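You operate a simulated robot arm through the tools that you are given. There is no shell and no other tool.

You run a simulated robot arm. Do the job below in one go: nothing can be reset, and whatever is moved stays where it is left.

## Task
Wind the wire back in and park the teal feeder.
Fine: pusher drawn back, roll lever shut, brake at HARD.
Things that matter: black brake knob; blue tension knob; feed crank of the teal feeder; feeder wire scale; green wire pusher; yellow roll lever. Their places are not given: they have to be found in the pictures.

It is judged by the outcome, as a careful person would: the job done as asked, and still so three seconds after it is handed in. It fails if anything else is knocked over, pushed out of place, dropped, spilled or broken.

## Robot
A 7-joint arm with a fingered hand, fixed in place. Base frame: the origin is at the foot of the arm, x ahead of it, y to its left, z up; the work surface is at about z = 0.86. Readings come in m, degrees, newtons and seconds.
With the tool pointing down near the work surface it reaches from about 0.26 to 0.7 m from the base axis. Its first joint turns from -166.0 to 166.0 degrees. Payload 4 kg.
The tool frame sits at the grasp point between the pads (the TCP): z along the fingers, y along the line on which they close. The tips reach 0.026 m beyond it. Largest opening 0.156 m; the body of the gripper starts 0.073 m behind the TCP. The gripper is a hand of 4 fingers: y runs from the thumb to the fingers, the wrist lies at [0, 0, -0.239] in the tool frame.
Orientation is told as [roll, pitch, yaw] about the base's x, y, z axes, in that order, counted from this pose: with the fingers straight down and closing along the base's y, the tool's x points along the base's -x, its y along +y and its z along -z.

## Interface
- The arm moves only by the tool servo_tool. Its argument "deltas" is a list of rows, each an object of numbers (a shift or turn left out is 0): "tx", "ty", "tz": the shift along the tool's x, y, z in m; "wx", "wy", "wz": the turn, a rotation vector about the tool's x, y, z in degrees. In form: [{"tx": .., "ty": .., "tz": .., "wx": .., "wy": .., "wz": ..}, ...]. A call has 1 to 20 rows; each row shifts and turns the commanded pose from where the row before left it, along the tool's axes as they then stand. A row lasts 0.2 s, in which the tool goes at most 0.05 m and 8.6 degrees; a call with a longer step from one row to the next is refused whole. A pose out of reach is approached as far as the arm can. The call stops where the force on the tool passes 70 N (or 10 N more than at its start, if that is more) or the arm is blocked; 0.2 s more then pass. In this call time passes only in rows, and 0.2 s behind the last. It gives the time, the measured TCP pose, the force on the tool (base axes), the opening and the grip force at its end, in the units of the frame above (readings bear some noise), with the torque about the TCP (base axes, N m) and any sound that the robot's microphone picked up.
- Cameras (640 x 400 px; columns grow to the right, rows downward): "scene" is fixed at [0.2208, 0.4993, 1.436]; the picture's right is [-0.62, -0.79, 0.00], its down [-0.60, 0.47, -0.64] and it looks along [0.51, -0.40, -0.77] (base axes); focal length 328 px, centre (320, 200). "wrist" rides on the gripper at [0.058, -0.058, -0.091] in the tool frame; the picture's right is [0.71, 0.71, 0.00], its down [-0.53, 0.53, -0.67] and it looks along [-0.47, 0.47, 0.74] (tool axes); focal length 265 px, centre (320, 200).
- get_image(camera): a new picture of that camera. It takes no simulated time.
- set_fingers(finger1, finger2, finger3, thumb_bend): sets how far each is bent, from 0 (flat) to 1 (curled in); at 0.3 the hand is open as for a grip, at 0.7 the pads meet at the TCP. One left out holds its place. A second passes; each finger stops where it meets its share of the squeeze, and holds until it gets a number again. It is the only way to open and close the hand. It gives what a move gives, with no picture; readings hold the bend of each and the force on the fingers (four entries, about 0 where the hand has none), thumb and palm.
- measure_at(camera, pixels): there is no depth. For up to 12 entries [column, row, z] of the newest picture of that camera ("zoom" is the newest enlarged one), the place [x, y] in the base frame at which the ray of that pixel passes the height z, good to about 0.002 m. It takes no simulated time.
- inspect(camera, box): a new picture of the part [left, top, right, bottom] of that camera's present view, enlarged. It takes no simulated time.
- close_job(): hands the job in; it is judged then, once.

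Leave the gripper open and the arm clear of the work at the hand-in unless told otherwise.

The tools are called after "Request:" as name(argument=value, ...) on one line, values as JSON. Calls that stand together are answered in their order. servo_tool: Moves the arm, as the interface text tells. Its arguments: {"type":"object","properties":{"deltas":{"type":"array"}},"required":["deltas"]} The other tools are called the same way: set_fingers (finger1, finger2, finger3, thumb_bend) moves the fingers one by one; get_image (camera) takes a picture; measure_at (camera, pixels) gives the place at which the rays of pixels pass given heights; inspect (camera, box) takes an enlarged picture of a part of a camera's view; close_job () hands the job in.

At the start:

```text
time_s: 0.0
tcp_pos: [0.4083, 0.093, 1.1303]
tool_rot: [0.0, 0.1, 0.0]
wrist_force: [-1.1, -0.6, -0.6]
ft_torque: [-0.02, 0.02, 0.0]
finger_gap: 0.1558
gripper_force: 0.0
shape: jaw
bend: [0.3, 0.3, 0.3, 0.3]
finger forces: [0.0, 0.0, 0.0, 0.0, 0.1, 0.0]
```

scene: 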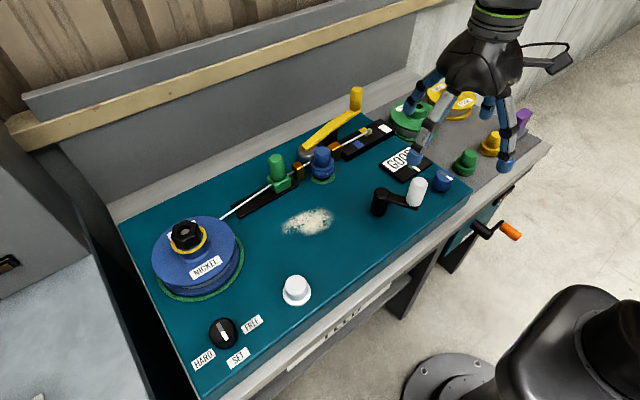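
wrist: 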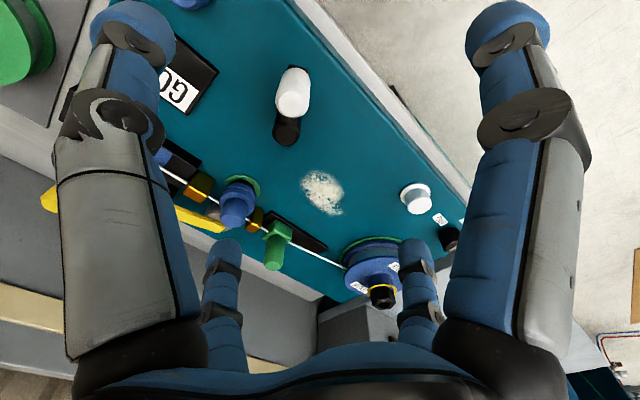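

I see a teal feeder panel with a blue spool (NICKEL) at left, black brake knob near (222,332), white knob at (296,290), black crank with white handle around (395,195), green pusher at (278,170), blue tension knob (322,160), yellow roll lever (340,115), scale near (370,140). I take enlarged pictures to see the details.

Request:
inspect(camera="scene", box=[180, 280, 320, 370])

Request:
inspect(camera="scene", box=[220, 80, 400, 220])

Request:
inspect(camera="scene", box=[340, 80, 540, 250])

Request:
inspect(camera="scene", box=[130, 200, 270, 310])

```text
4.44 times, centred on (250, 325) of scene
```

zoom: 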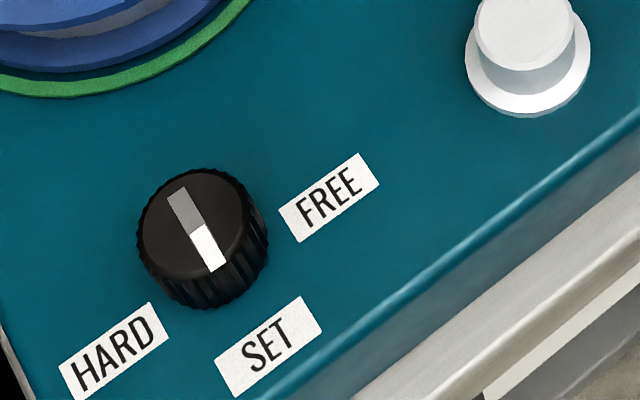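

```text
2.86 times, centred on (310, 150) of scene
```

zoom: 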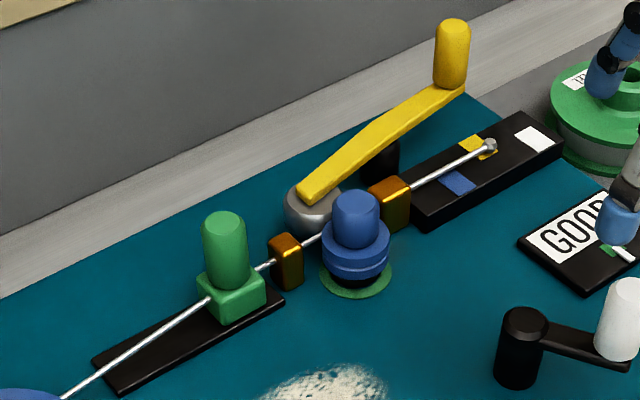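

```text
2.35 times, centred on (440, 165) of scene
```

zoom: 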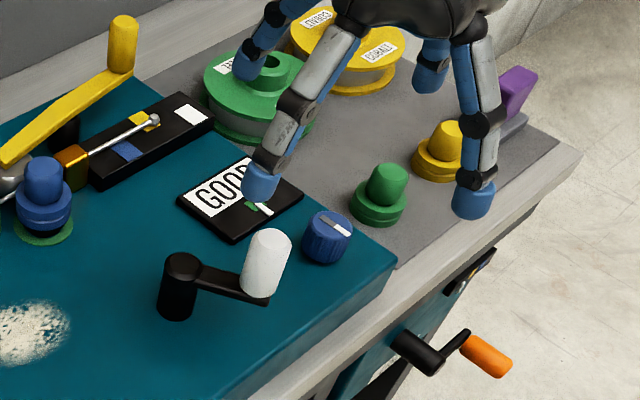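

```text
3.64 times, centred on (200, 255) of scene
```

zoom: 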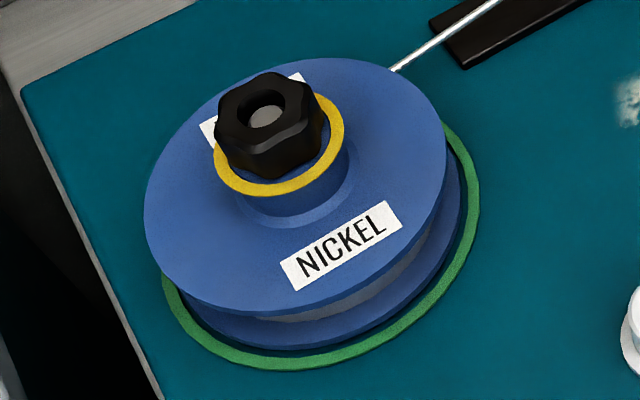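

The brake pointer's white half points to SET. The wire end lies by the yellow mark on the scale. I measure the main features in both cameras at several heights to find the panel's height.

Request:
measure_at(camera="scene", pixels=[[296, 302, 0.86], [296, 302, 0.9], [296, 302, 0.94], [378, 213, 0.86], [378, 213, 0.9], [378, 213, 0.94], [307, 220, 0.86], [307, 220, 0.9], [307, 220, 0.94], [471, 191, 0.86], [471, 191, 0.9], [471, 191, 0.94]])

Request:
measure_at(camera="wrist", pixels=[[418, 207, 0.86], [418, 207, 0.9], [418, 207, 0.94], [290, 145, 0.86], [290, 145, 0.9], [290, 145, 0.94], [322, 192, 0.86], [322, 192, 0.9], [322, 192, 0.94]])

```text
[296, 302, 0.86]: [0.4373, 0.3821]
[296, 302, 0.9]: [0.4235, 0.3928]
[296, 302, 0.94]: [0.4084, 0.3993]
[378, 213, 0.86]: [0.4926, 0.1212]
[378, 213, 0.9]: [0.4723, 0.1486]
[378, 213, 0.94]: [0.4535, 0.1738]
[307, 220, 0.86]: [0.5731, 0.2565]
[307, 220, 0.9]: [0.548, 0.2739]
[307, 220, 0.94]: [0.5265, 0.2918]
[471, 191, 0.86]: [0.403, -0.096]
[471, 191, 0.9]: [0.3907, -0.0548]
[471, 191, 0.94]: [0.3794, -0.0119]
```

```text
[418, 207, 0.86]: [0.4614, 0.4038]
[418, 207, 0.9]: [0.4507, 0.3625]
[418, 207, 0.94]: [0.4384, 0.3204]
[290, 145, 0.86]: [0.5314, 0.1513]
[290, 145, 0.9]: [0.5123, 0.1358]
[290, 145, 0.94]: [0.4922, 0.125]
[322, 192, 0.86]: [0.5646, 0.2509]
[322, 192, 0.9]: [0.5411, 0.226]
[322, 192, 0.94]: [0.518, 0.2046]
```

The panel top seems to be at about z = 0.865. I measure the panel's features at that height.

Request:
measure_at(camera="scene", pixels=[[195, 398, 0.865], [471, 191, 0.865], [365, 110, 0.865], [120, 222, 0.865], [233, 216, 0.865], [298, 180, 0.865], [343, 157, 0.865], [394, 129, 0.865], [222, 340, 0.865], [442, 188, 0.865], [322, 180, 0.865], [378, 213, 0.865]])

Request:
measure_at(camera="scene", pixels=[[222, 330, 0.89], [280, 185, 0.865], [276, 157, 0.93], [356, 92, 0.93], [356, 92, 0.95], [304, 157, 0.89], [380, 195, 0.9], [417, 183, 0.92], [371, 130, 0.885], [380, 128, 0.875], [361, 143, 0.875], [390, 125, 0.875]])

```text
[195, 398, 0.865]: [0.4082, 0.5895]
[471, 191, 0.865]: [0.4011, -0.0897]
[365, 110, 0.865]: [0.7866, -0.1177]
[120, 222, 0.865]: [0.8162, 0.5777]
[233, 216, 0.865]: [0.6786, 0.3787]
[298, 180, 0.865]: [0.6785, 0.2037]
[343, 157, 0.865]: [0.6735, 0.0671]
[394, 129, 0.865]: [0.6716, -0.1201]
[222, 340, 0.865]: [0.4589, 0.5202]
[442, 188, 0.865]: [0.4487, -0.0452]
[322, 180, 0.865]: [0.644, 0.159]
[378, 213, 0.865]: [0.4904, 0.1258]
```

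```text
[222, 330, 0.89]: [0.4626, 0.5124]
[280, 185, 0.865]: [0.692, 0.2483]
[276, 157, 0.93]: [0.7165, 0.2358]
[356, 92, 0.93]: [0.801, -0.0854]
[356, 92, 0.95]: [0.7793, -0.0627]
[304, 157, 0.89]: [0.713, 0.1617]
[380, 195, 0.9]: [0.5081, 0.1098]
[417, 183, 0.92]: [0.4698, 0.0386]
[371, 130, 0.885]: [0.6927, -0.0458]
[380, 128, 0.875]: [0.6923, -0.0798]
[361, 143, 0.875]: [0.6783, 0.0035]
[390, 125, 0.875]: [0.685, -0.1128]
```

The feeder spans roughly x 0.40–0.80, y −0.09–0.58, with the wire along y at x≈0.69. I move the hand to the right (−y) at the same height to look at the lever and scale with the wrist camera.

Request:
servo_tool(deltas=[{"tx": -0.005, "ty": -0.045}, {"tx": -0.005, "ty": -0.045}, {"tx": -0.005, "ty": -0.045}, {"tx": -0.005, "ty": -0.045}, {"tx": -0.005, "ty": -0.045}, {"tx": -0.005, "ty": -0.025}])

Request:
get_image(camera="wrist")

Request:
get_image(camera="scene")

```text
time_s: 1.4
tcp_pos: [0.4388, -0.1586, 1.1303]
tool_rot: [0.0, 0.0, 0.0]
wrist_force: [-0.2, 0.3, -0.3]
ft_torque: [0.02, -0.01, 0.01]
finger_gap: 0.1557
gripper_force: 0.0
shape: jaw
bend: [0.3, 0.3, 0.3, 0.3]
finger forces: [0.0, 0.0, 0.0, 0.0, 0.1, 0.1]
```

```text
taken
```

wrist: 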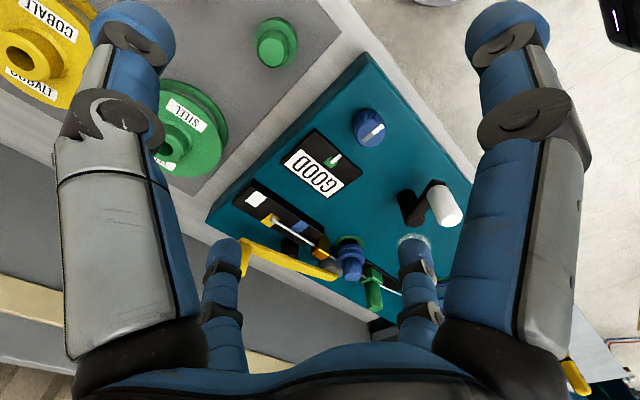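

```text
taken
```

scene: 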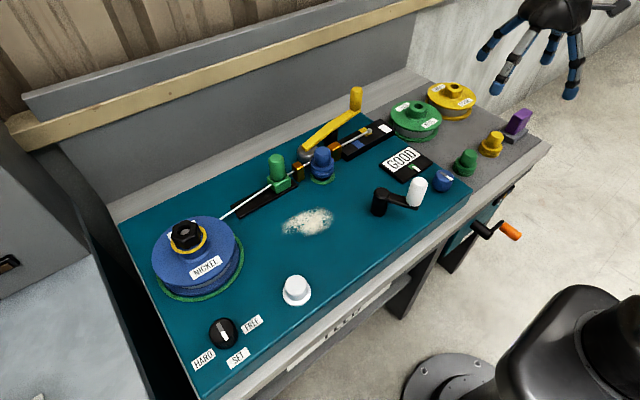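

Now the scene view is clear. I enlarge the lever, scale, gauge, crank and pusher in both views.

Request:
inspect(camera="wrist", box=[220, 130, 480, 320])

Request:
inspect(camera="scene", box=[280, 75, 420, 195])

Request:
inspect(camera="scene", box=[350, 130, 540, 250])

Request:
inspect(camera="wrist", box=[230, 190, 350, 290])

```text
2.11 times, centred on (350, 225) of wrist
```

zoom: 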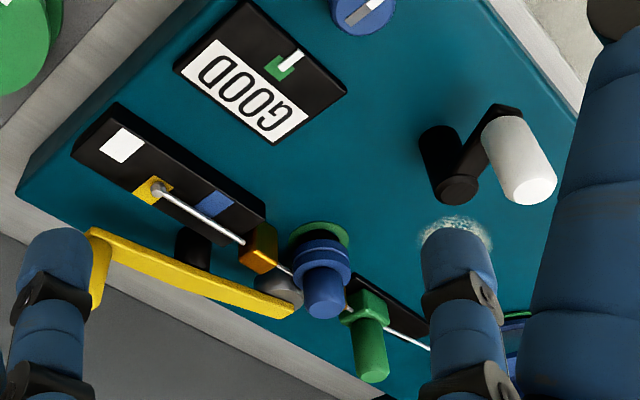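

```text
3.33 times, centred on (350, 135) of scene
```

zoom: 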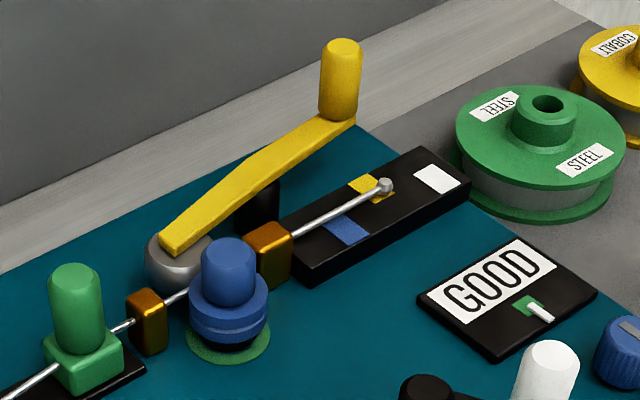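

```text
3.33 times, centred on (445, 190) of scene
```

zoom: 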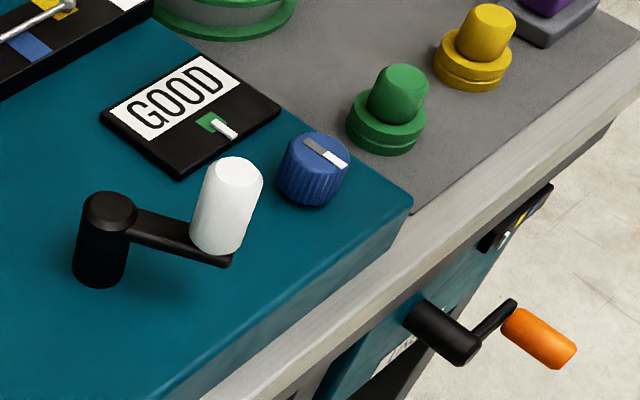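

```text
4.00 times, centred on (290, 240) of wrist
```

zoom: 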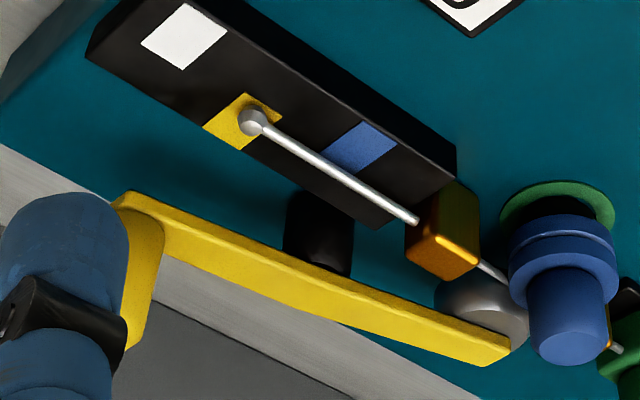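

I see the lever: pivot on the black post, gray roller at one end, upright yellow handle at the other. The wire's ball end stands over the yellow mark. I locate the finger tips in the scene view to learn how the hand is laid out (tips at about z = 1.10).

Request:
measure_at(camera="scene", pixels=[[482, 57, 1.105], [497, 90, 1.105], [545, 58, 1.105], [570, 95, 1.105], [482, 57, 1.13], [497, 90, 1.13], [545, 58, 1.13], [570, 95, 1.13]])

Request:
inspect(camera="scene", box=[460, 0, 640, 110])

Request:
measure_at(camera="wrist", pixels=[[130, 20, 1.105], [505, 20, 1.105], [225, 250, 1.105], [415, 250, 1.105]])

```text
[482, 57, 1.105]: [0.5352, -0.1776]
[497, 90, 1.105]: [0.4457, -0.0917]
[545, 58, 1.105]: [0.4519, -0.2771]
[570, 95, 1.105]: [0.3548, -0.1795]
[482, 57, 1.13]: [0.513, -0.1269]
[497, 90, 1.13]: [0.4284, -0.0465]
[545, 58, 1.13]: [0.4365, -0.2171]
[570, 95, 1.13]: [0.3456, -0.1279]
```

```text
3.56 times, centred on (550, 55) of scene
```

zoom: 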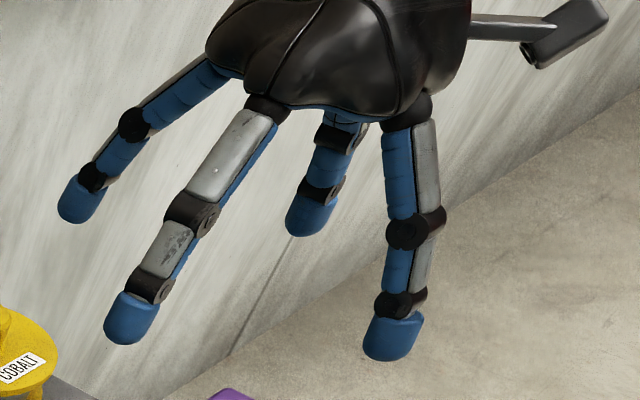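

```text
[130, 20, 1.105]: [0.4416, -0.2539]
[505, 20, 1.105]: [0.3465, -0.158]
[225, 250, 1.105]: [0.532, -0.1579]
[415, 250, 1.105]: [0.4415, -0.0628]
```

The hand is a cross of four fingers: thumb at −y, one finger at +y, one at each of ±x, all closing on the TCP. Next I move to about (0.55, −0.15, 1.10) to look at the lever and rolls from nearer.

Request:
servo_tool(deltas=[{"tx": -0.04, "tz": 0.01}, {"tx": -0.04, "tz": 0.01}, {"tx": -0.03, "tz": 0.01}])

Request:
get_image(camera="wrist")

Request:
inspect(camera="wrist", box=[220, 110, 480, 290])

```text
time_s: 2.2
tcp_pos: [0.5484, -0.1571, 1.1003]
tool_rot: [0.0, -0.1, -0.1]
wrist_force: [-0.7, -1.1, 0.4]
ft_torque: [0.01, 0.01, -0.04]
finger_gap: 0.1556
gripper_force: 0.1
shape: jaw
bend: [0.3, 0.3, 0.3, 0.3]
finger forces: [0.0, 0.0, 0.0, 0.1, 0.0, 0.1]
```

```text
taken
```

wrist: 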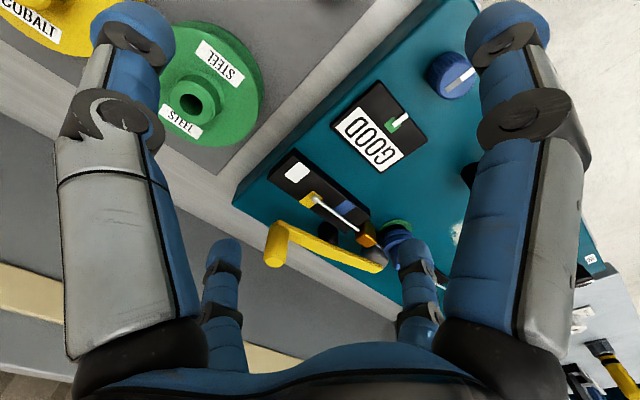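

```text
2.22 times, centred on (350, 200) of wrist
```

zoom: 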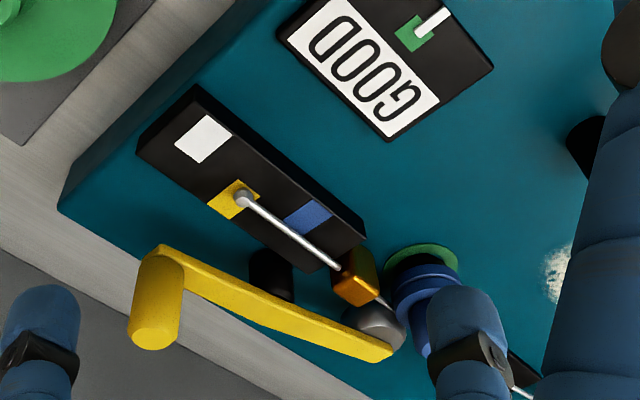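

I triangulate the lever's handle, pivot and roller from both views (zoom picture is the wrist one).

Request:
measure_at(camera="zoom", pixels=[[154, 338, 0.92], [154, 338, 0.94], [154, 338, 0.96], [165, 250, 0.9], [165, 250, 0.92], [372, 345, 0.9], [372, 345, 0.92], [270, 255, 0.88], [270, 255, 0.9], [243, 199, 0.88], [243, 199, 0.89], [380, 330, 0.88]])

Request:
measure_at(camera="scene", pixels=[[357, 89, 0.92], [357, 89, 0.94], [357, 89, 0.96], [358, 109, 0.9], [358, 109, 0.92], [303, 151, 0.9], [303, 151, 0.92], [366, 131, 0.88], [366, 131, 0.89], [350, 116, 0.89]])

```text
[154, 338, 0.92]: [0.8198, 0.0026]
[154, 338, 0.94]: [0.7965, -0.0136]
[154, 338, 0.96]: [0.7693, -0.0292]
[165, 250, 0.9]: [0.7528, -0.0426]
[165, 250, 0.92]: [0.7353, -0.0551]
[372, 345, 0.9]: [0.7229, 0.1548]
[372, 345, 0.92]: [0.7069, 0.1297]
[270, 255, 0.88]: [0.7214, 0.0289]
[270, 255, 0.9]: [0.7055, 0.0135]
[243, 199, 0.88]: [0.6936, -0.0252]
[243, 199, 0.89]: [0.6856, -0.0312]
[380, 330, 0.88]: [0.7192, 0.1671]
```

```text
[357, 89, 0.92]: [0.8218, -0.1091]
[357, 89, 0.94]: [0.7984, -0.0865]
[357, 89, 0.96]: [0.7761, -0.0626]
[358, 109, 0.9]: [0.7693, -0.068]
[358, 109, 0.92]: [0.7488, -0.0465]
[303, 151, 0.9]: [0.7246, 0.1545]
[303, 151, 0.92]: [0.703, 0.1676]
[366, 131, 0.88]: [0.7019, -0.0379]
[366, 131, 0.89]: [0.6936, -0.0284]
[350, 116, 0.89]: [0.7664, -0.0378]
```

Handle top is near (0.748, −0.043, 0.98), roller end near (0.724, 0.155). I go to about (0.602, 0.057, 1.035) so that the rolls are in the centre of the wrist view.

Request:
servo_tool(deltas=[{"tx": -0.011, "ty": 0.043}, {"tx": -0.011, "ty": 0.043}, {"tx": -0.011, "ty": 0.043, "tz": 0.02}, {"tx": -0.011, "ty": 0.043, "tz": 0.022}, {"tx": -0.011, "ty": 0.043, "tz": 0.022}])

Request:
get_image(camera="wrist")

Request:
inspect(camera="wrist", box=[240, 100, 420, 260])

```text
time_s: 3.4
tcp_pos: [0.6037, 0.0574, 1.0358]
tool_rot: [0.0, -0.1, 0.0]
wrist_force: [1.1, -1.3, 0.4]
ft_torque: [-0.01, 0.03, -0.02]
finger_gap: 0.1561
gripper_force: 0.1
shape: jaw
bend: [0.3, 0.3, 0.3, 0.3]
finger forces: [0.0, 0.0, 0.0, 0.0, 0.0, 0.1]
```

```text
taken
```

wrist: 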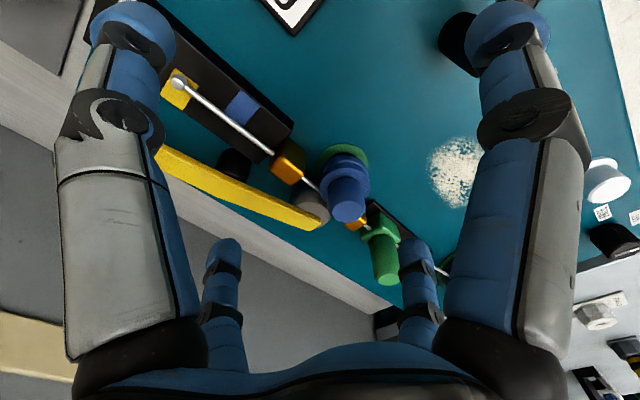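

```text
2.50 times, centred on (330, 180) of wrist
```

zoom: 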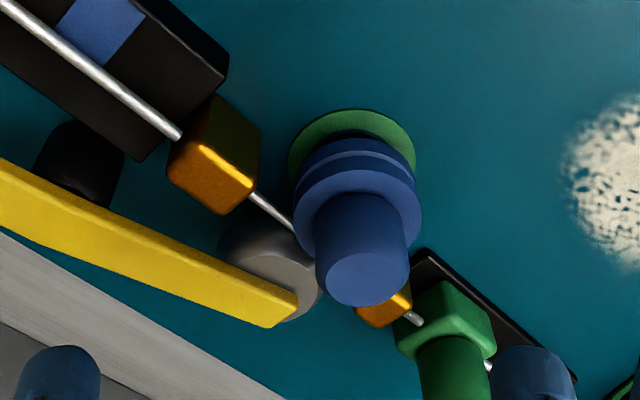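

The gray roller looks close to the wire and blue roll. I measure the points: wire, gray roller edge, blue roll edges, pivot post.

Request:
measure_at(camera="zoom", pixels=[[252, 193, 0.888], [288, 226, 0.888], [420, 322, 0.888], [285, 322, 0.895], [322, 283, 0.895], [262, 258, 0.895], [222, 235, 0.88], [352, 112, 0.865], [288, 165, 0.865], [414, 150, 0.865], [365, 278, 0.94], [80, 180, 0.865]])

Request:
measure_at(camera="scene", pixels=[[291, 168, 0.888], [305, 158, 0.888], [322, 150, 0.93], [322, 150, 0.94], [321, 180, 0.865], [333, 135, 0.865], [385, 190, 0.92]])

```text
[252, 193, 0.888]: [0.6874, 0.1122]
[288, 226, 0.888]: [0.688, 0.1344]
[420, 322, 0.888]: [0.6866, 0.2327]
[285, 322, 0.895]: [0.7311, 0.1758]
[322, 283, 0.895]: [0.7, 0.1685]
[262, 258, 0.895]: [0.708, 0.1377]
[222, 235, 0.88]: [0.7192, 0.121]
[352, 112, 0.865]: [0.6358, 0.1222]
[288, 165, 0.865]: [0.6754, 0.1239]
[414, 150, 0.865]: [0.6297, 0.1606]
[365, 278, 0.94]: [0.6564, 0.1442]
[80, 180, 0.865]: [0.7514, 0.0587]
```

```text
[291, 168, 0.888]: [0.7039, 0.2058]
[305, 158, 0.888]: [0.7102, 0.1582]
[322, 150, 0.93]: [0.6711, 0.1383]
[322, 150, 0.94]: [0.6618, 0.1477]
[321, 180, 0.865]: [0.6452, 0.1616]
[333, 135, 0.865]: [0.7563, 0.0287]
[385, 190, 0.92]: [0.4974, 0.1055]
```

Gray roller's near edge is at about x=0.697 and the wire at x≈0.687, so I cannot yet tell whether the rolls touch. I raise, move to (0.69, 0, 1.067) and turn the hand 45° so the camera looks along the wire toward +y.

Request:
servo_tool(deltas=[{"tz": -0.032}, {"tx": -0.043, "ty": -0.03}, {"tx": -0.043, "ty": -0.03}, {"wz": -7.5}, {"wz": -7.5}, {"wz": -7.5}, {"wz": -7.5}, {"wz": -7.5}, {"wz": -7.5}])

Request:
get_image(camera="wrist")

Request:
inspect(camera="wrist", box=[240, 100, 420, 260])

```text
refused: row 2 steps farther than a row can; nothing moved
```

```text
taken
```

wrist: 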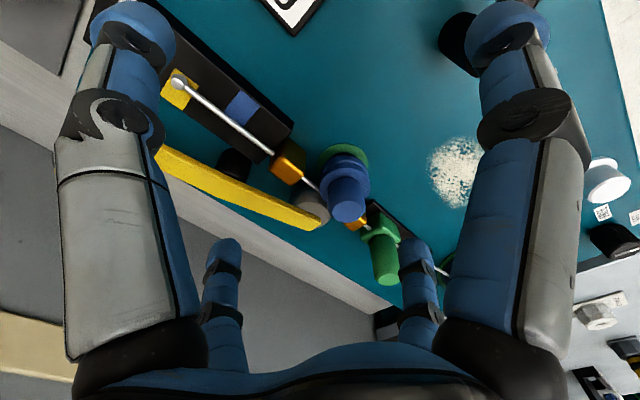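

```text
2.50 times, centred on (330, 180) of wrist
```

zoom: 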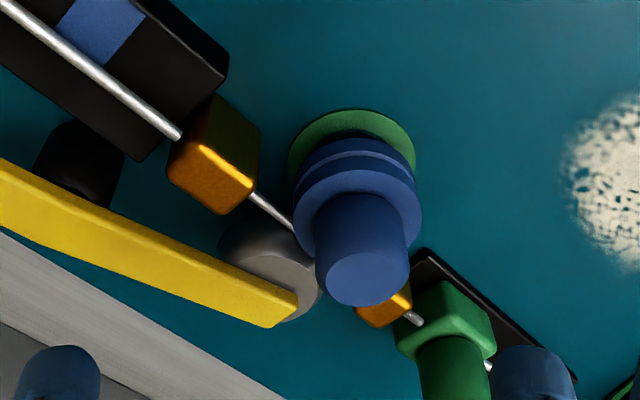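

The step was a little too long (0.052 m) and nothing moved. I repeat it in shorter steps.

Request:
servo_tool(deltas=[{"tz": -0.032}, {"tx": -0.029, "ty": -0.02}, {"tx": -0.029, "ty": -0.02}, {"tx": -0.028, "ty": -0.02}, {"wz": -7.5}, {"wz": -7.5}, {"wz": -7.5}, {"wz": -7.5}, {"wz": -7.5}, {"wz": -7.5}])

Request:
get_image(camera="wrist")

Request:
inspect(camera="wrist", box=[240, 100, 420, 260])

```text
time_s: 5.6
tcp_pos: [0.6496, 0.0041, 1.0658]
tool_rot: [0.0, 0.0, 45.1]
wrist_force: [-0.8, 0.2, 0.1]
ft_torque: [0.0, 0.0, -0.01]
finger_gap: 0.1559
gripper_force: 0.1
shape: jaw
bend: [0.3, 0.3, 0.3, 0.3]
finger forces: [0.0, 0.1, 0.0, 0.0, 0.0, 0.0]
out of reach, approached as far as the arm can: row 3, 4
```

```text
taken
```

wrist: 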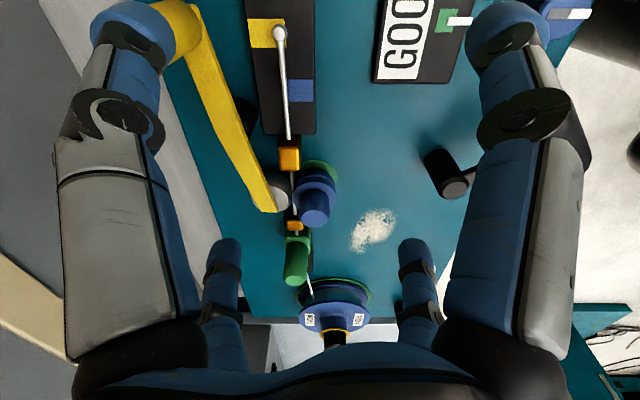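

```text
2.50 times, centred on (330, 180) of wrist
```

zoom: 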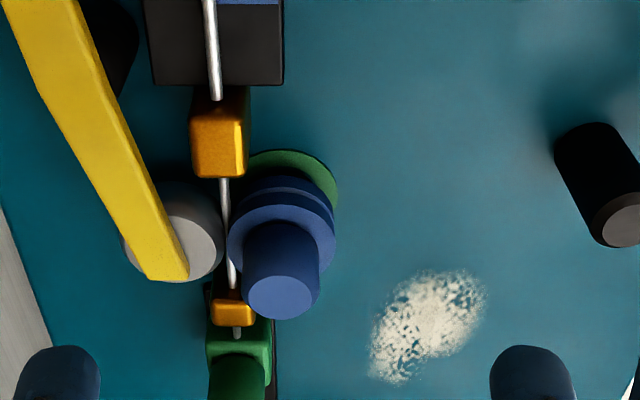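

Now I look along the wire. I enlarge the roll contact further.

Request:
inspect(camera="wrist", box=[260, 155, 350, 225])

Request:
inspect(camera="scene", box=[285, 135, 345, 185])

Request:
inspect(camera="wrist", box=[230, 10, 340, 100])

```text
5.71 times, centred on (305, 190) of wrist
```

zoom: 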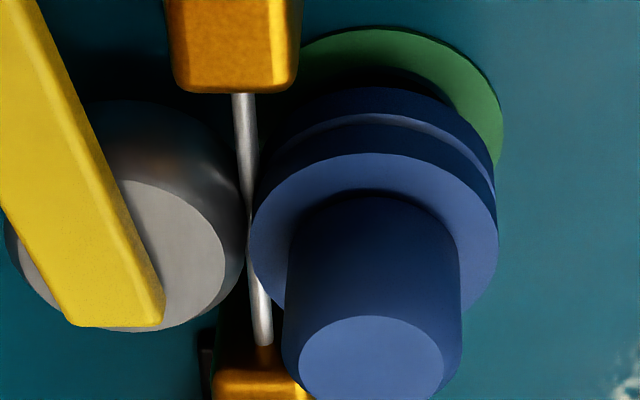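

```text
8.00 times, centred on (315, 160) of scene
```

zoom: 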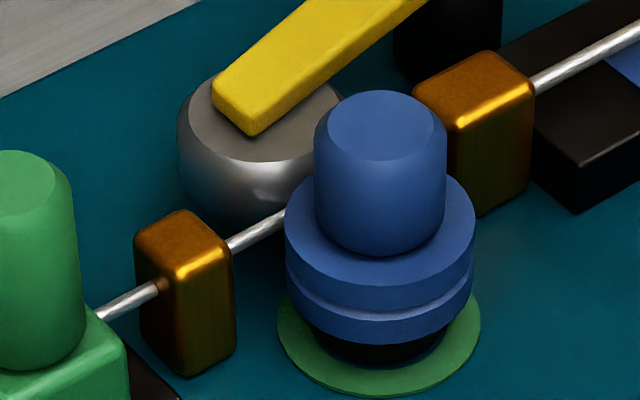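

```text
4.44 times, centred on (285, 55) of wrist
```

zoom: 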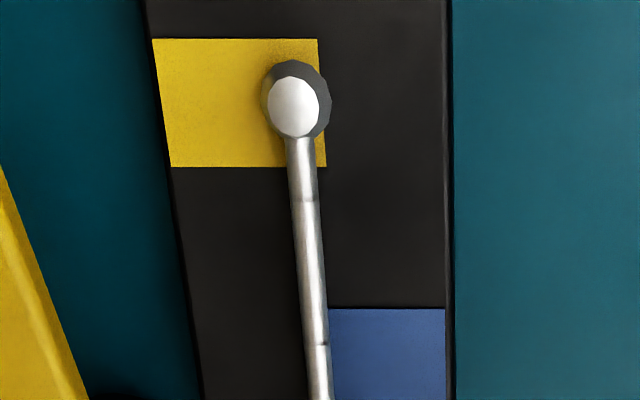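

The gray roller's surface seems to touch the wire, which points to the lever being shut; I'll verify it by whether the crank moves the wire. The ball is over the yellow mark. Next I move to (0.48, −0.06, 1.055) to look at the crank.

Request:
servo_tool(deltas=[{"tx": 0.041, "ty": 0.019}, {"tx": 0.041, "ty": 0.019}, {"tx": 0.041, "ty": 0.019}, {"tx": 0.041, "ty": 0.019}])

Request:
get_image(camera="wrist")

Request:
get_image(camera="scene")

```text
time_s: 6.6
tcp_pos: [0.5555, -0.049, 1.0992]
tool_rot: [-0.3, -1.0, 44.3]
wrist_force: [-2.4, 5.4, -7.6]
ft_torque: [-0.52, -0.09, 0.05]
finger_gap: 0.156
gripper_force: 0.1
shape: jaw
bend: [0.3, 0.3, 0.3, 0.3]
finger forces: [0.1, 0.0, 0.0, 0.1, 0.1, 0.1]
out of reach, approached as far as the arm can: row 1, 2
```

```text
taken
```

wrist: 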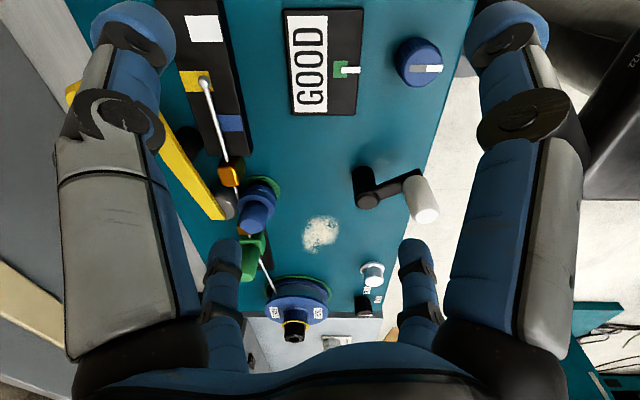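

```text
taken
```

scene: 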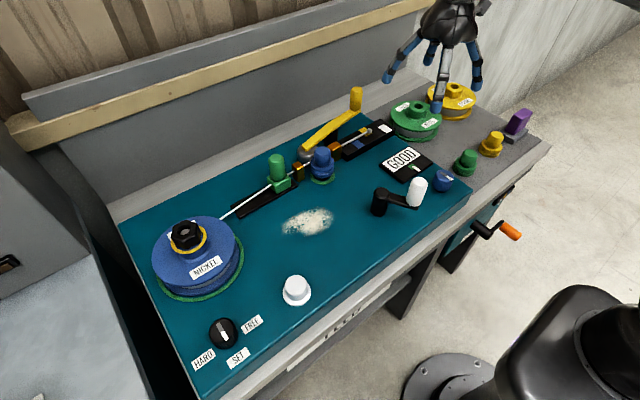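

The reading (0.5555, −0.049, 1.099) is not where I expected and a few newtons show; I let it settle with a null row and read again.

Request:
servo_tool(deltas=[{"tz": 0.0}, {"tz": 0.0}])

Request:
get_image(camera="wrist")

```text
time_s: 7.2
tcp_pos: [0.5515, -0.0471, 1.0933]
tool_rot: [0.0, 0.0, 45.0]
wrist_force: [0.6, 0.6, 0.2]
ft_torque: [0.01, 0.0, 0.0]
finger_gap: 0.1559
gripper_force: 0.1
shape: jaw
bend: [0.3, 0.3, 0.3, 0.3]
finger forces: [0.0, 0.0, 0.0, 0.0, 0.1, 0.1]
```

```text
taken
```

wrist: 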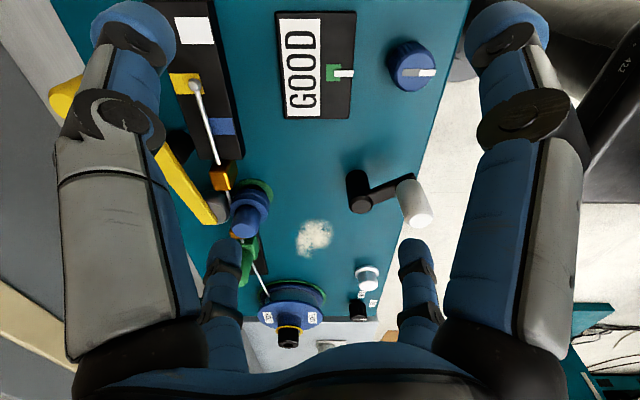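

Settled at (0.5515, −0.047, 1.093). I measure the crank pivot and handle in both views.

Request:
inspect(camera="wrist", box=[320, 140, 450, 240])

Request:
inspect(camera="scene", box=[360, 165, 440, 225])

```text
4.00 times, centred on (385, 190) of wrist
```

zoom: 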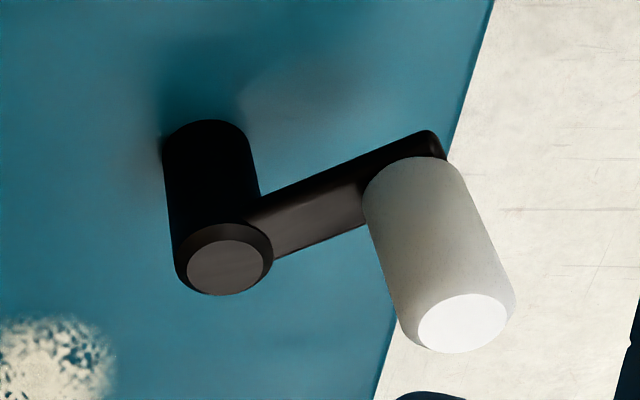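

```text
6.67 times, centred on (400, 195) of scene
```

zoom: 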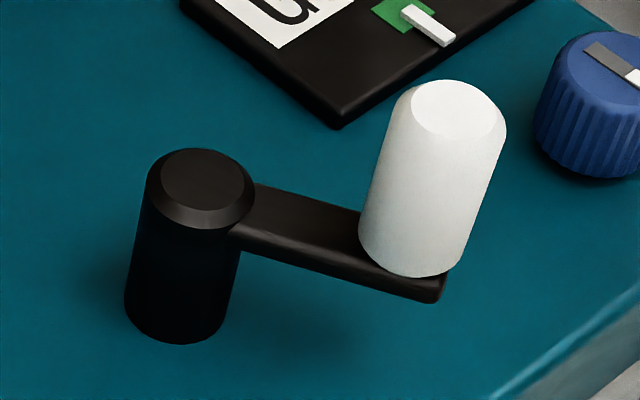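

Request:
measure_at(camera="scene", pixels=[[382.3, 192, 0.9], [382.3, 192, 0.915], [382.3, 192, 0.93], [420.2, 182, 0.93], [420.2, 182, 0.95], [420.2, 182, 0.97], [412.4, 201, 0.895], [412.4, 201, 0.91], [412.4, 201, 0.925]])

Request:
measure_at(camera="wrist", pixels=[[361.25, 206.5, 0.9], [361.25, 206.5, 0.915], [361.25, 206.5, 0.93], [420.75, 220.5, 0.93], [420.75, 220.5, 0.95], [420.75, 220.5, 0.97], [406, 193, 0.895], [406, 193, 0.91], [406, 193, 0.925]])

```text
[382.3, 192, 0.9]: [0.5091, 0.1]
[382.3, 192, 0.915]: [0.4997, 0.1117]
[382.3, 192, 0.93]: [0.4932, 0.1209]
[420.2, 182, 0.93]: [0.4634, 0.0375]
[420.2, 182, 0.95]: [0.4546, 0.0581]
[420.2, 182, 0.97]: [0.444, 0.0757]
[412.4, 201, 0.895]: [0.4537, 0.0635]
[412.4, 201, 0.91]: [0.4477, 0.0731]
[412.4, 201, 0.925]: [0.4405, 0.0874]
```

```text
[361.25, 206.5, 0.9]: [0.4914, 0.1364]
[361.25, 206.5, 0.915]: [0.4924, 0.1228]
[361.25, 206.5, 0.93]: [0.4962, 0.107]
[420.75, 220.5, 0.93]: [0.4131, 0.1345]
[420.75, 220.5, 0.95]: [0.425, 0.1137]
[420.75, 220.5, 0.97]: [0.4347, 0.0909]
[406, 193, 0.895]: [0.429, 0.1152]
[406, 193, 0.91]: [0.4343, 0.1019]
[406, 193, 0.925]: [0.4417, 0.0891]
```

Pivot ≈ (0.495, 0.116), top z≈0.921; white handle ≈ (0.440, 0.083), from z≈0.92 to 0.977; crank radius ≈ 0.063. I move above the handle, turn the hand back to yaw 0 and check.

Request:
servo_tool(deltas=[{"tx": -0.0035, "ty": 0.0429}, {"tx": -0.0035, "ty": 0.0429}, {"tx": -0.0035, "ty": 0.0429}, {"tx": -0.0035, "ty": 0.0429}, {"wz": 7.5}, {"wz": 7.5}, {"wz": 7.5}, {"wz": 7.5}, {"wz": 7.5}, {"wz": 7.5}])

Request:
get_image(camera="wrist")

Request:
get_image(camera="scene")

```text
time_s: 9.4
tcp_pos: [0.4405, 0.0838, 1.0934]
tool_rot: [0.0, 0.0, -0.2]
wrist_force: [-0.6, 0.3, 0.2]
ft_torque: [-0.03, 0.02, 0.0]
finger_gap: 0.1559
gripper_force: 0.1
shape: jaw
bend: [0.3, 0.3, 0.3, 0.3]
finger forces: [0.0, 0.0, 0.0, 0.0, 0.0, 0.0]
```

```text
taken
```

wrist: 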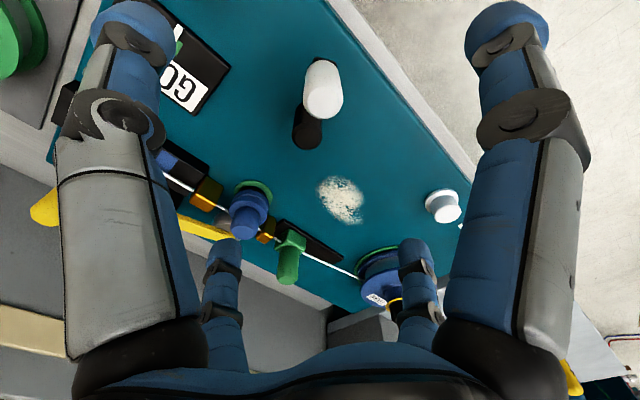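

```text
taken
```

scene: 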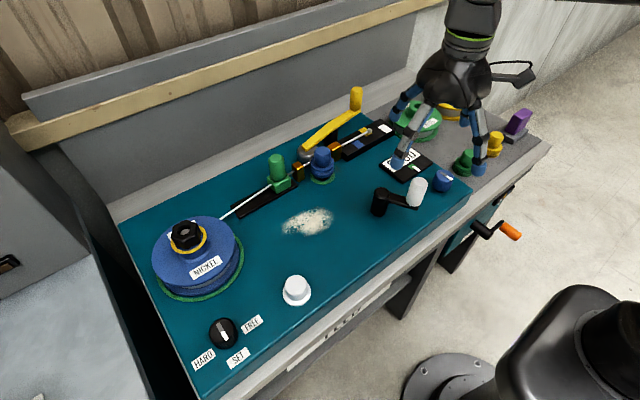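

I check the handle top in the wrist picture at about (324,103) against z = 0.977.

Request:
inspect(camera="wrist", box=[270, 40, 390, 160])

Request:
measure_at(camera="wrist", pixels=[[325, 104, 0.977], [305, 138, 0.921], [322, 72, 0.925]])

```text
3.33 times, centred on (330, 100) of wrist
```

zoom: 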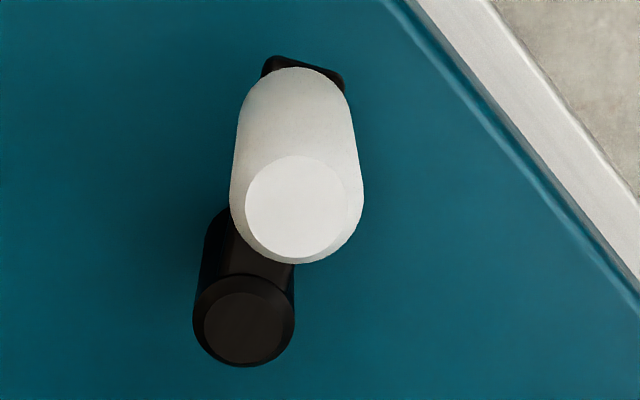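

```text
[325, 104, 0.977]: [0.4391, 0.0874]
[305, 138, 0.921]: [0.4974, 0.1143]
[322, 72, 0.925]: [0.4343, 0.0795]
```

The handle is at about (0.439, 0.085), diameter ≈0.03. I descend straight to TCP z≈0.957 (tips ≈0.931, above the crank arm) with the hand open around the handle.

Request:
servo_tool(deltas=[{"tz": 0.045}, {"tz": 0.045}, {"tz": 0.03}, {"tz": 0.016}])

Request:
set_fingers(finger1=0.55, finger2=0.55, finger3=0.55, thumb_bend=0.55)

Request:
get_image(camera="wrist")

Request:
get_image(camera="scene")

```text
time_s: 10.4
tcp_pos: [0.4408, 0.0844, 0.9567]
tool_rot: [0.0, -0.1, -0.1]
wrist_force: [0.7, 0.3, -0.4]
ft_torque: [-0.01, 0.01, 0.02]
finger_gap: 0.1561
gripper_force: 0.0
shape: jaw
bend: [0.3, 0.3, 0.3, 0.3]
finger forces: [0.0, 0.0, 0.1, 0.0, 0.0, 0.0]
```

```text
time_s: 11.4
tcp_pos: [0.4406, 0.085, 0.9577]
tool_rot: [0.0, 0.0, 0.0]
wrist_force: [0.5, 0.8, -0.5]
ft_torque: [0.04, 0.02, 0.03]
finger_gap: 0.0372
gripper_force: 0.1
shape: fingers
bend: [0.55, 0.55, 0.55, 0.55]
finger forces: [0.0, 0.0, 0.0, 0.1, 0.0, 0.1]
```

```text
taken
```

wrist: 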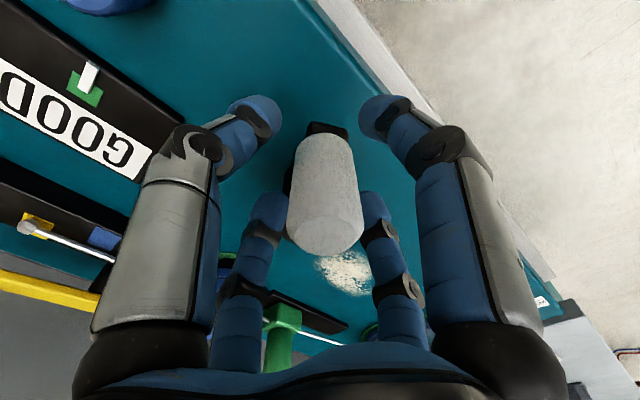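

```text
taken
```

scene: 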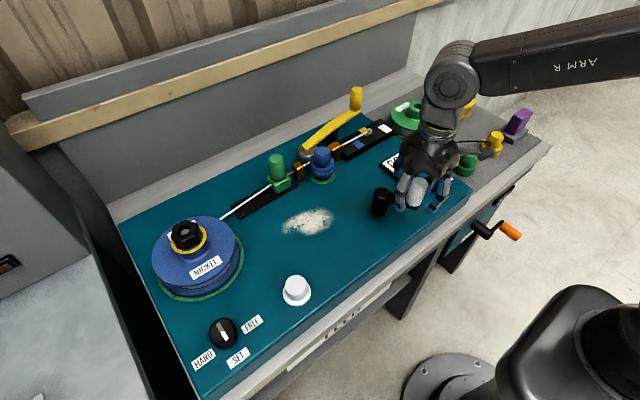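

The fingers form a loose cage (gap 0.037) around the white handle. The wire's ball is seen at scene (372,130) and wrist (27,228). I try a small counter-clockwise turn of the crank (about 30°) and watch the wire.

Request:
servo_tool(deltas=[{"tx": -0.0061, "ty": -0.0094}, {"tx": -0.0076, "ty": -0.0082}, {"tx": -0.0089, "ty": -0.0067}])

Request:
get_image(camera="scene")

Request:
inspect(camera="scene", box=[280, 75, 420, 195])

Request:
get_image(camera="wrist")

```text
time_s: 12.2
tcp_pos: [0.4634, 0.0616, 0.9558]
tool_rot: [0.0, 0.0, -0.1]
wrist_force: [-0.3, 0.2, 0.4]
ft_torque: [-0.03, -0.01, -0.01]
finger_gap: 0.0371
gripper_force: 0.1
shape: fingers
bend: [0.55, 0.55, 0.55, 0.55]
finger forces: [0.0, 0.0, 0.0, 0.0, 0.1, 0.0]
```

```text
taken
```

scene: 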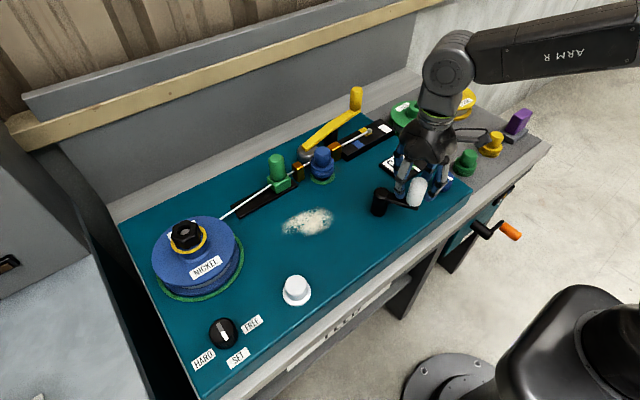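

```text
3.33 times, centred on (350, 135) of scene
```

zoom: 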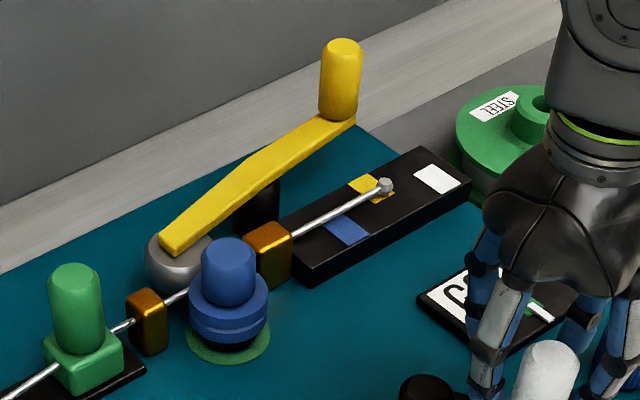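

```text
taken
```

wrist: 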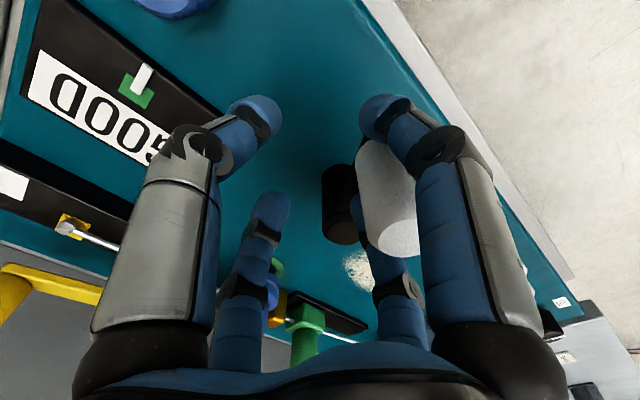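

The wire has not moved, and in the wrist view the handle now seems to be near the gap between the −x and +y fingers. I look closer at the hand and the handle.

Request:
inspect(camera="scene", box=[360, 130, 480, 230])

Request:
inspect(camera="wrist", box=[220, 80, 480, 280])

```text
4.00 times, centred on (420, 180) of scene
```

zoom: 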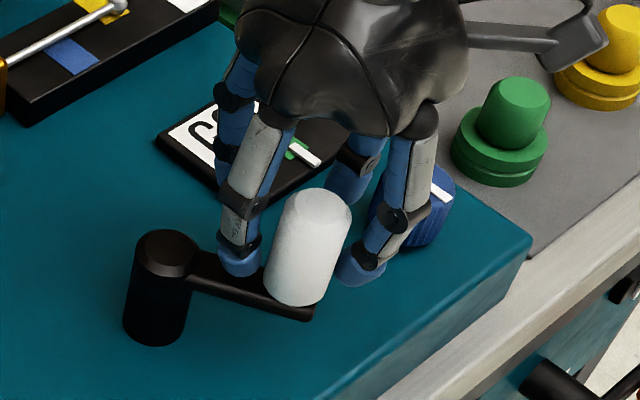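

```text
2.00 times, centred on (350, 180) of wrist
```

zoom: 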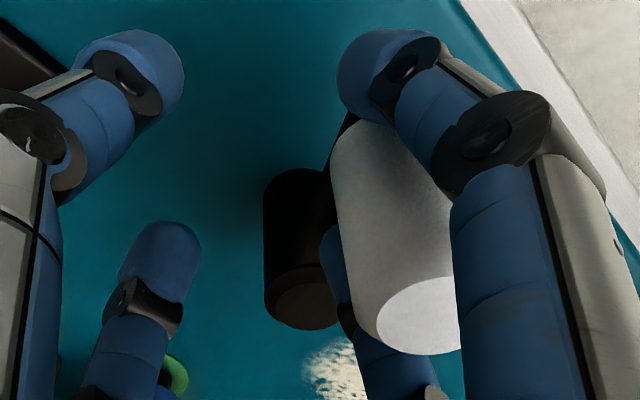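

The handle slipped out through the diagonal between the −x and +y fingers: the cage was wider than I thought. I measure where the finger tips are now.

Request:
measure_at(camera="zoom", pixels=[[135, 65, 0.94], [385, 70, 0.94], [160, 255, 0.94], [345, 265, 0.94], [420, 315, 0.977], [300, 303, 0.921]])

```text
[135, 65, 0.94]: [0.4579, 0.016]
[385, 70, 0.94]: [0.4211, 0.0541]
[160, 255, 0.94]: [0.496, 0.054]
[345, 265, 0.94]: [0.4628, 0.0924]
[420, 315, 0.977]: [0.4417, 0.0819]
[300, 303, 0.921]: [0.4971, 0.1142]
```

Tips stand about 0.035–0.04 m off the axis, so the gap was wide enough. I go back over the handle and close until the fingers meet it.

Request:
servo_tool(deltas=[{"tx": 0.008, "ty": 0.0075}, {"tx": 0.008, "ty": 0.008}, {"tx": 0.0075, "ty": 0.0075}])

Request:
set_fingers(finger1=0.64, finger2=0.64, finger3=0.64, thumb_bend=0.64)

Request:
inspect(camera="wrist", box=[220, 80, 480, 280])

Request:
inspect(camera="scene", box=[360, 130, 480, 230])

```text
time_s: 13.0
tcp_pos: [0.4401, 0.0831, 0.9555]
tool_rot: [0.0, -0.1, 0.0]
wrist_force: [0.3, 0.7, 0.7]
ft_torque: [0.02, 0.0, 0.02]
finger_gap: 0.0372
gripper_force: 0.2
shape: fingers
bend: [0.55, 0.55, 0.55, 0.55]
finger forces: [0.1, 0.0, 0.1, 0.1, 0.0, 0.0]
```

```text
time_s: 14.0
tcp_pos: [0.4389, 0.0831, 0.9564]
tool_rot: [-0.1, 0.0, 0.0]
wrist_force: [-0.4, 1.0, -1.0]
ft_torque: [0.04, 0.04, -0.02]
finger_gap: 0.0164
gripper_force: 3.0
shape: fingers
bend: [0.62, 0.61, 0.63, 0.63]
finger forces: [1.9, 2.1, 1.1, 0.0, 1.3, 0.0]
```

```text
2.00 times, centred on (350, 180) of wrist
```

zoom: 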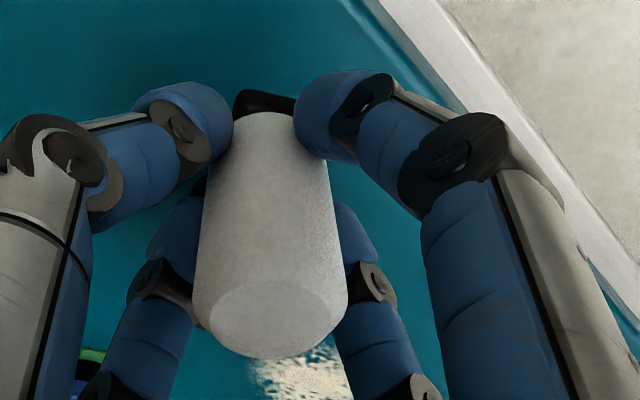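

```text
4.00 times, centred on (420, 180) of scene
```

zoom: 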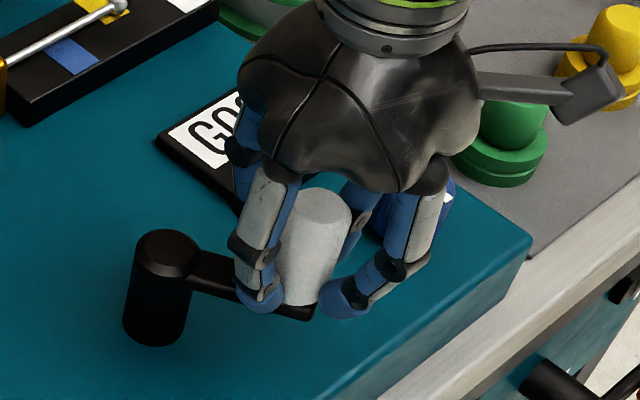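

The fingers hold the handle lightly (1–2 N each). I try the counter-clockwise turn of 20° again.

Request:
servo_tool(deltas=[{"tx": -0.0062, "ty": -0.0094}, {"tx": -0.0076, "ty": -0.0082}])

Request:
inspect(camera="scene", box=[360, 130, 480, 230])

Request:
inspect(camera="scene", box=[280, 75, 420, 195])

```text
time_s: 14.6
tcp_pos: [0.453, 0.0667, 0.9564]
tool_rot: [0.0, 0.0, 0.0]
wrist_force: [-1.7, 3.3, -0.5]
ft_torque: [0.08, 0.02, -0.02]
finger_gap: 0.0167
gripper_force: 3.6
shape: fingers
bend: [0.61, 0.61, 0.63, 0.64]
finger forces: [2.0, 3.4, 0.5, 0.0, 0.4, 0.1]
```

```text
4.00 times, centred on (420, 180) of scene
```

zoom: 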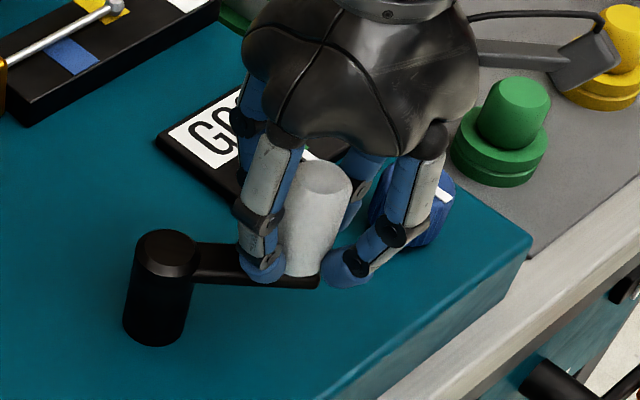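

```text
3.33 times, centred on (350, 135) of scene
```

zoom: 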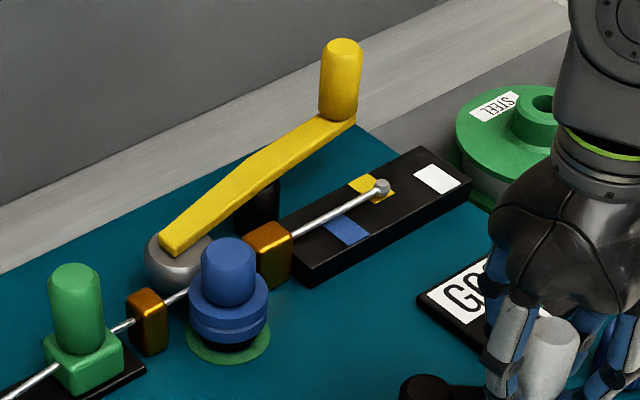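

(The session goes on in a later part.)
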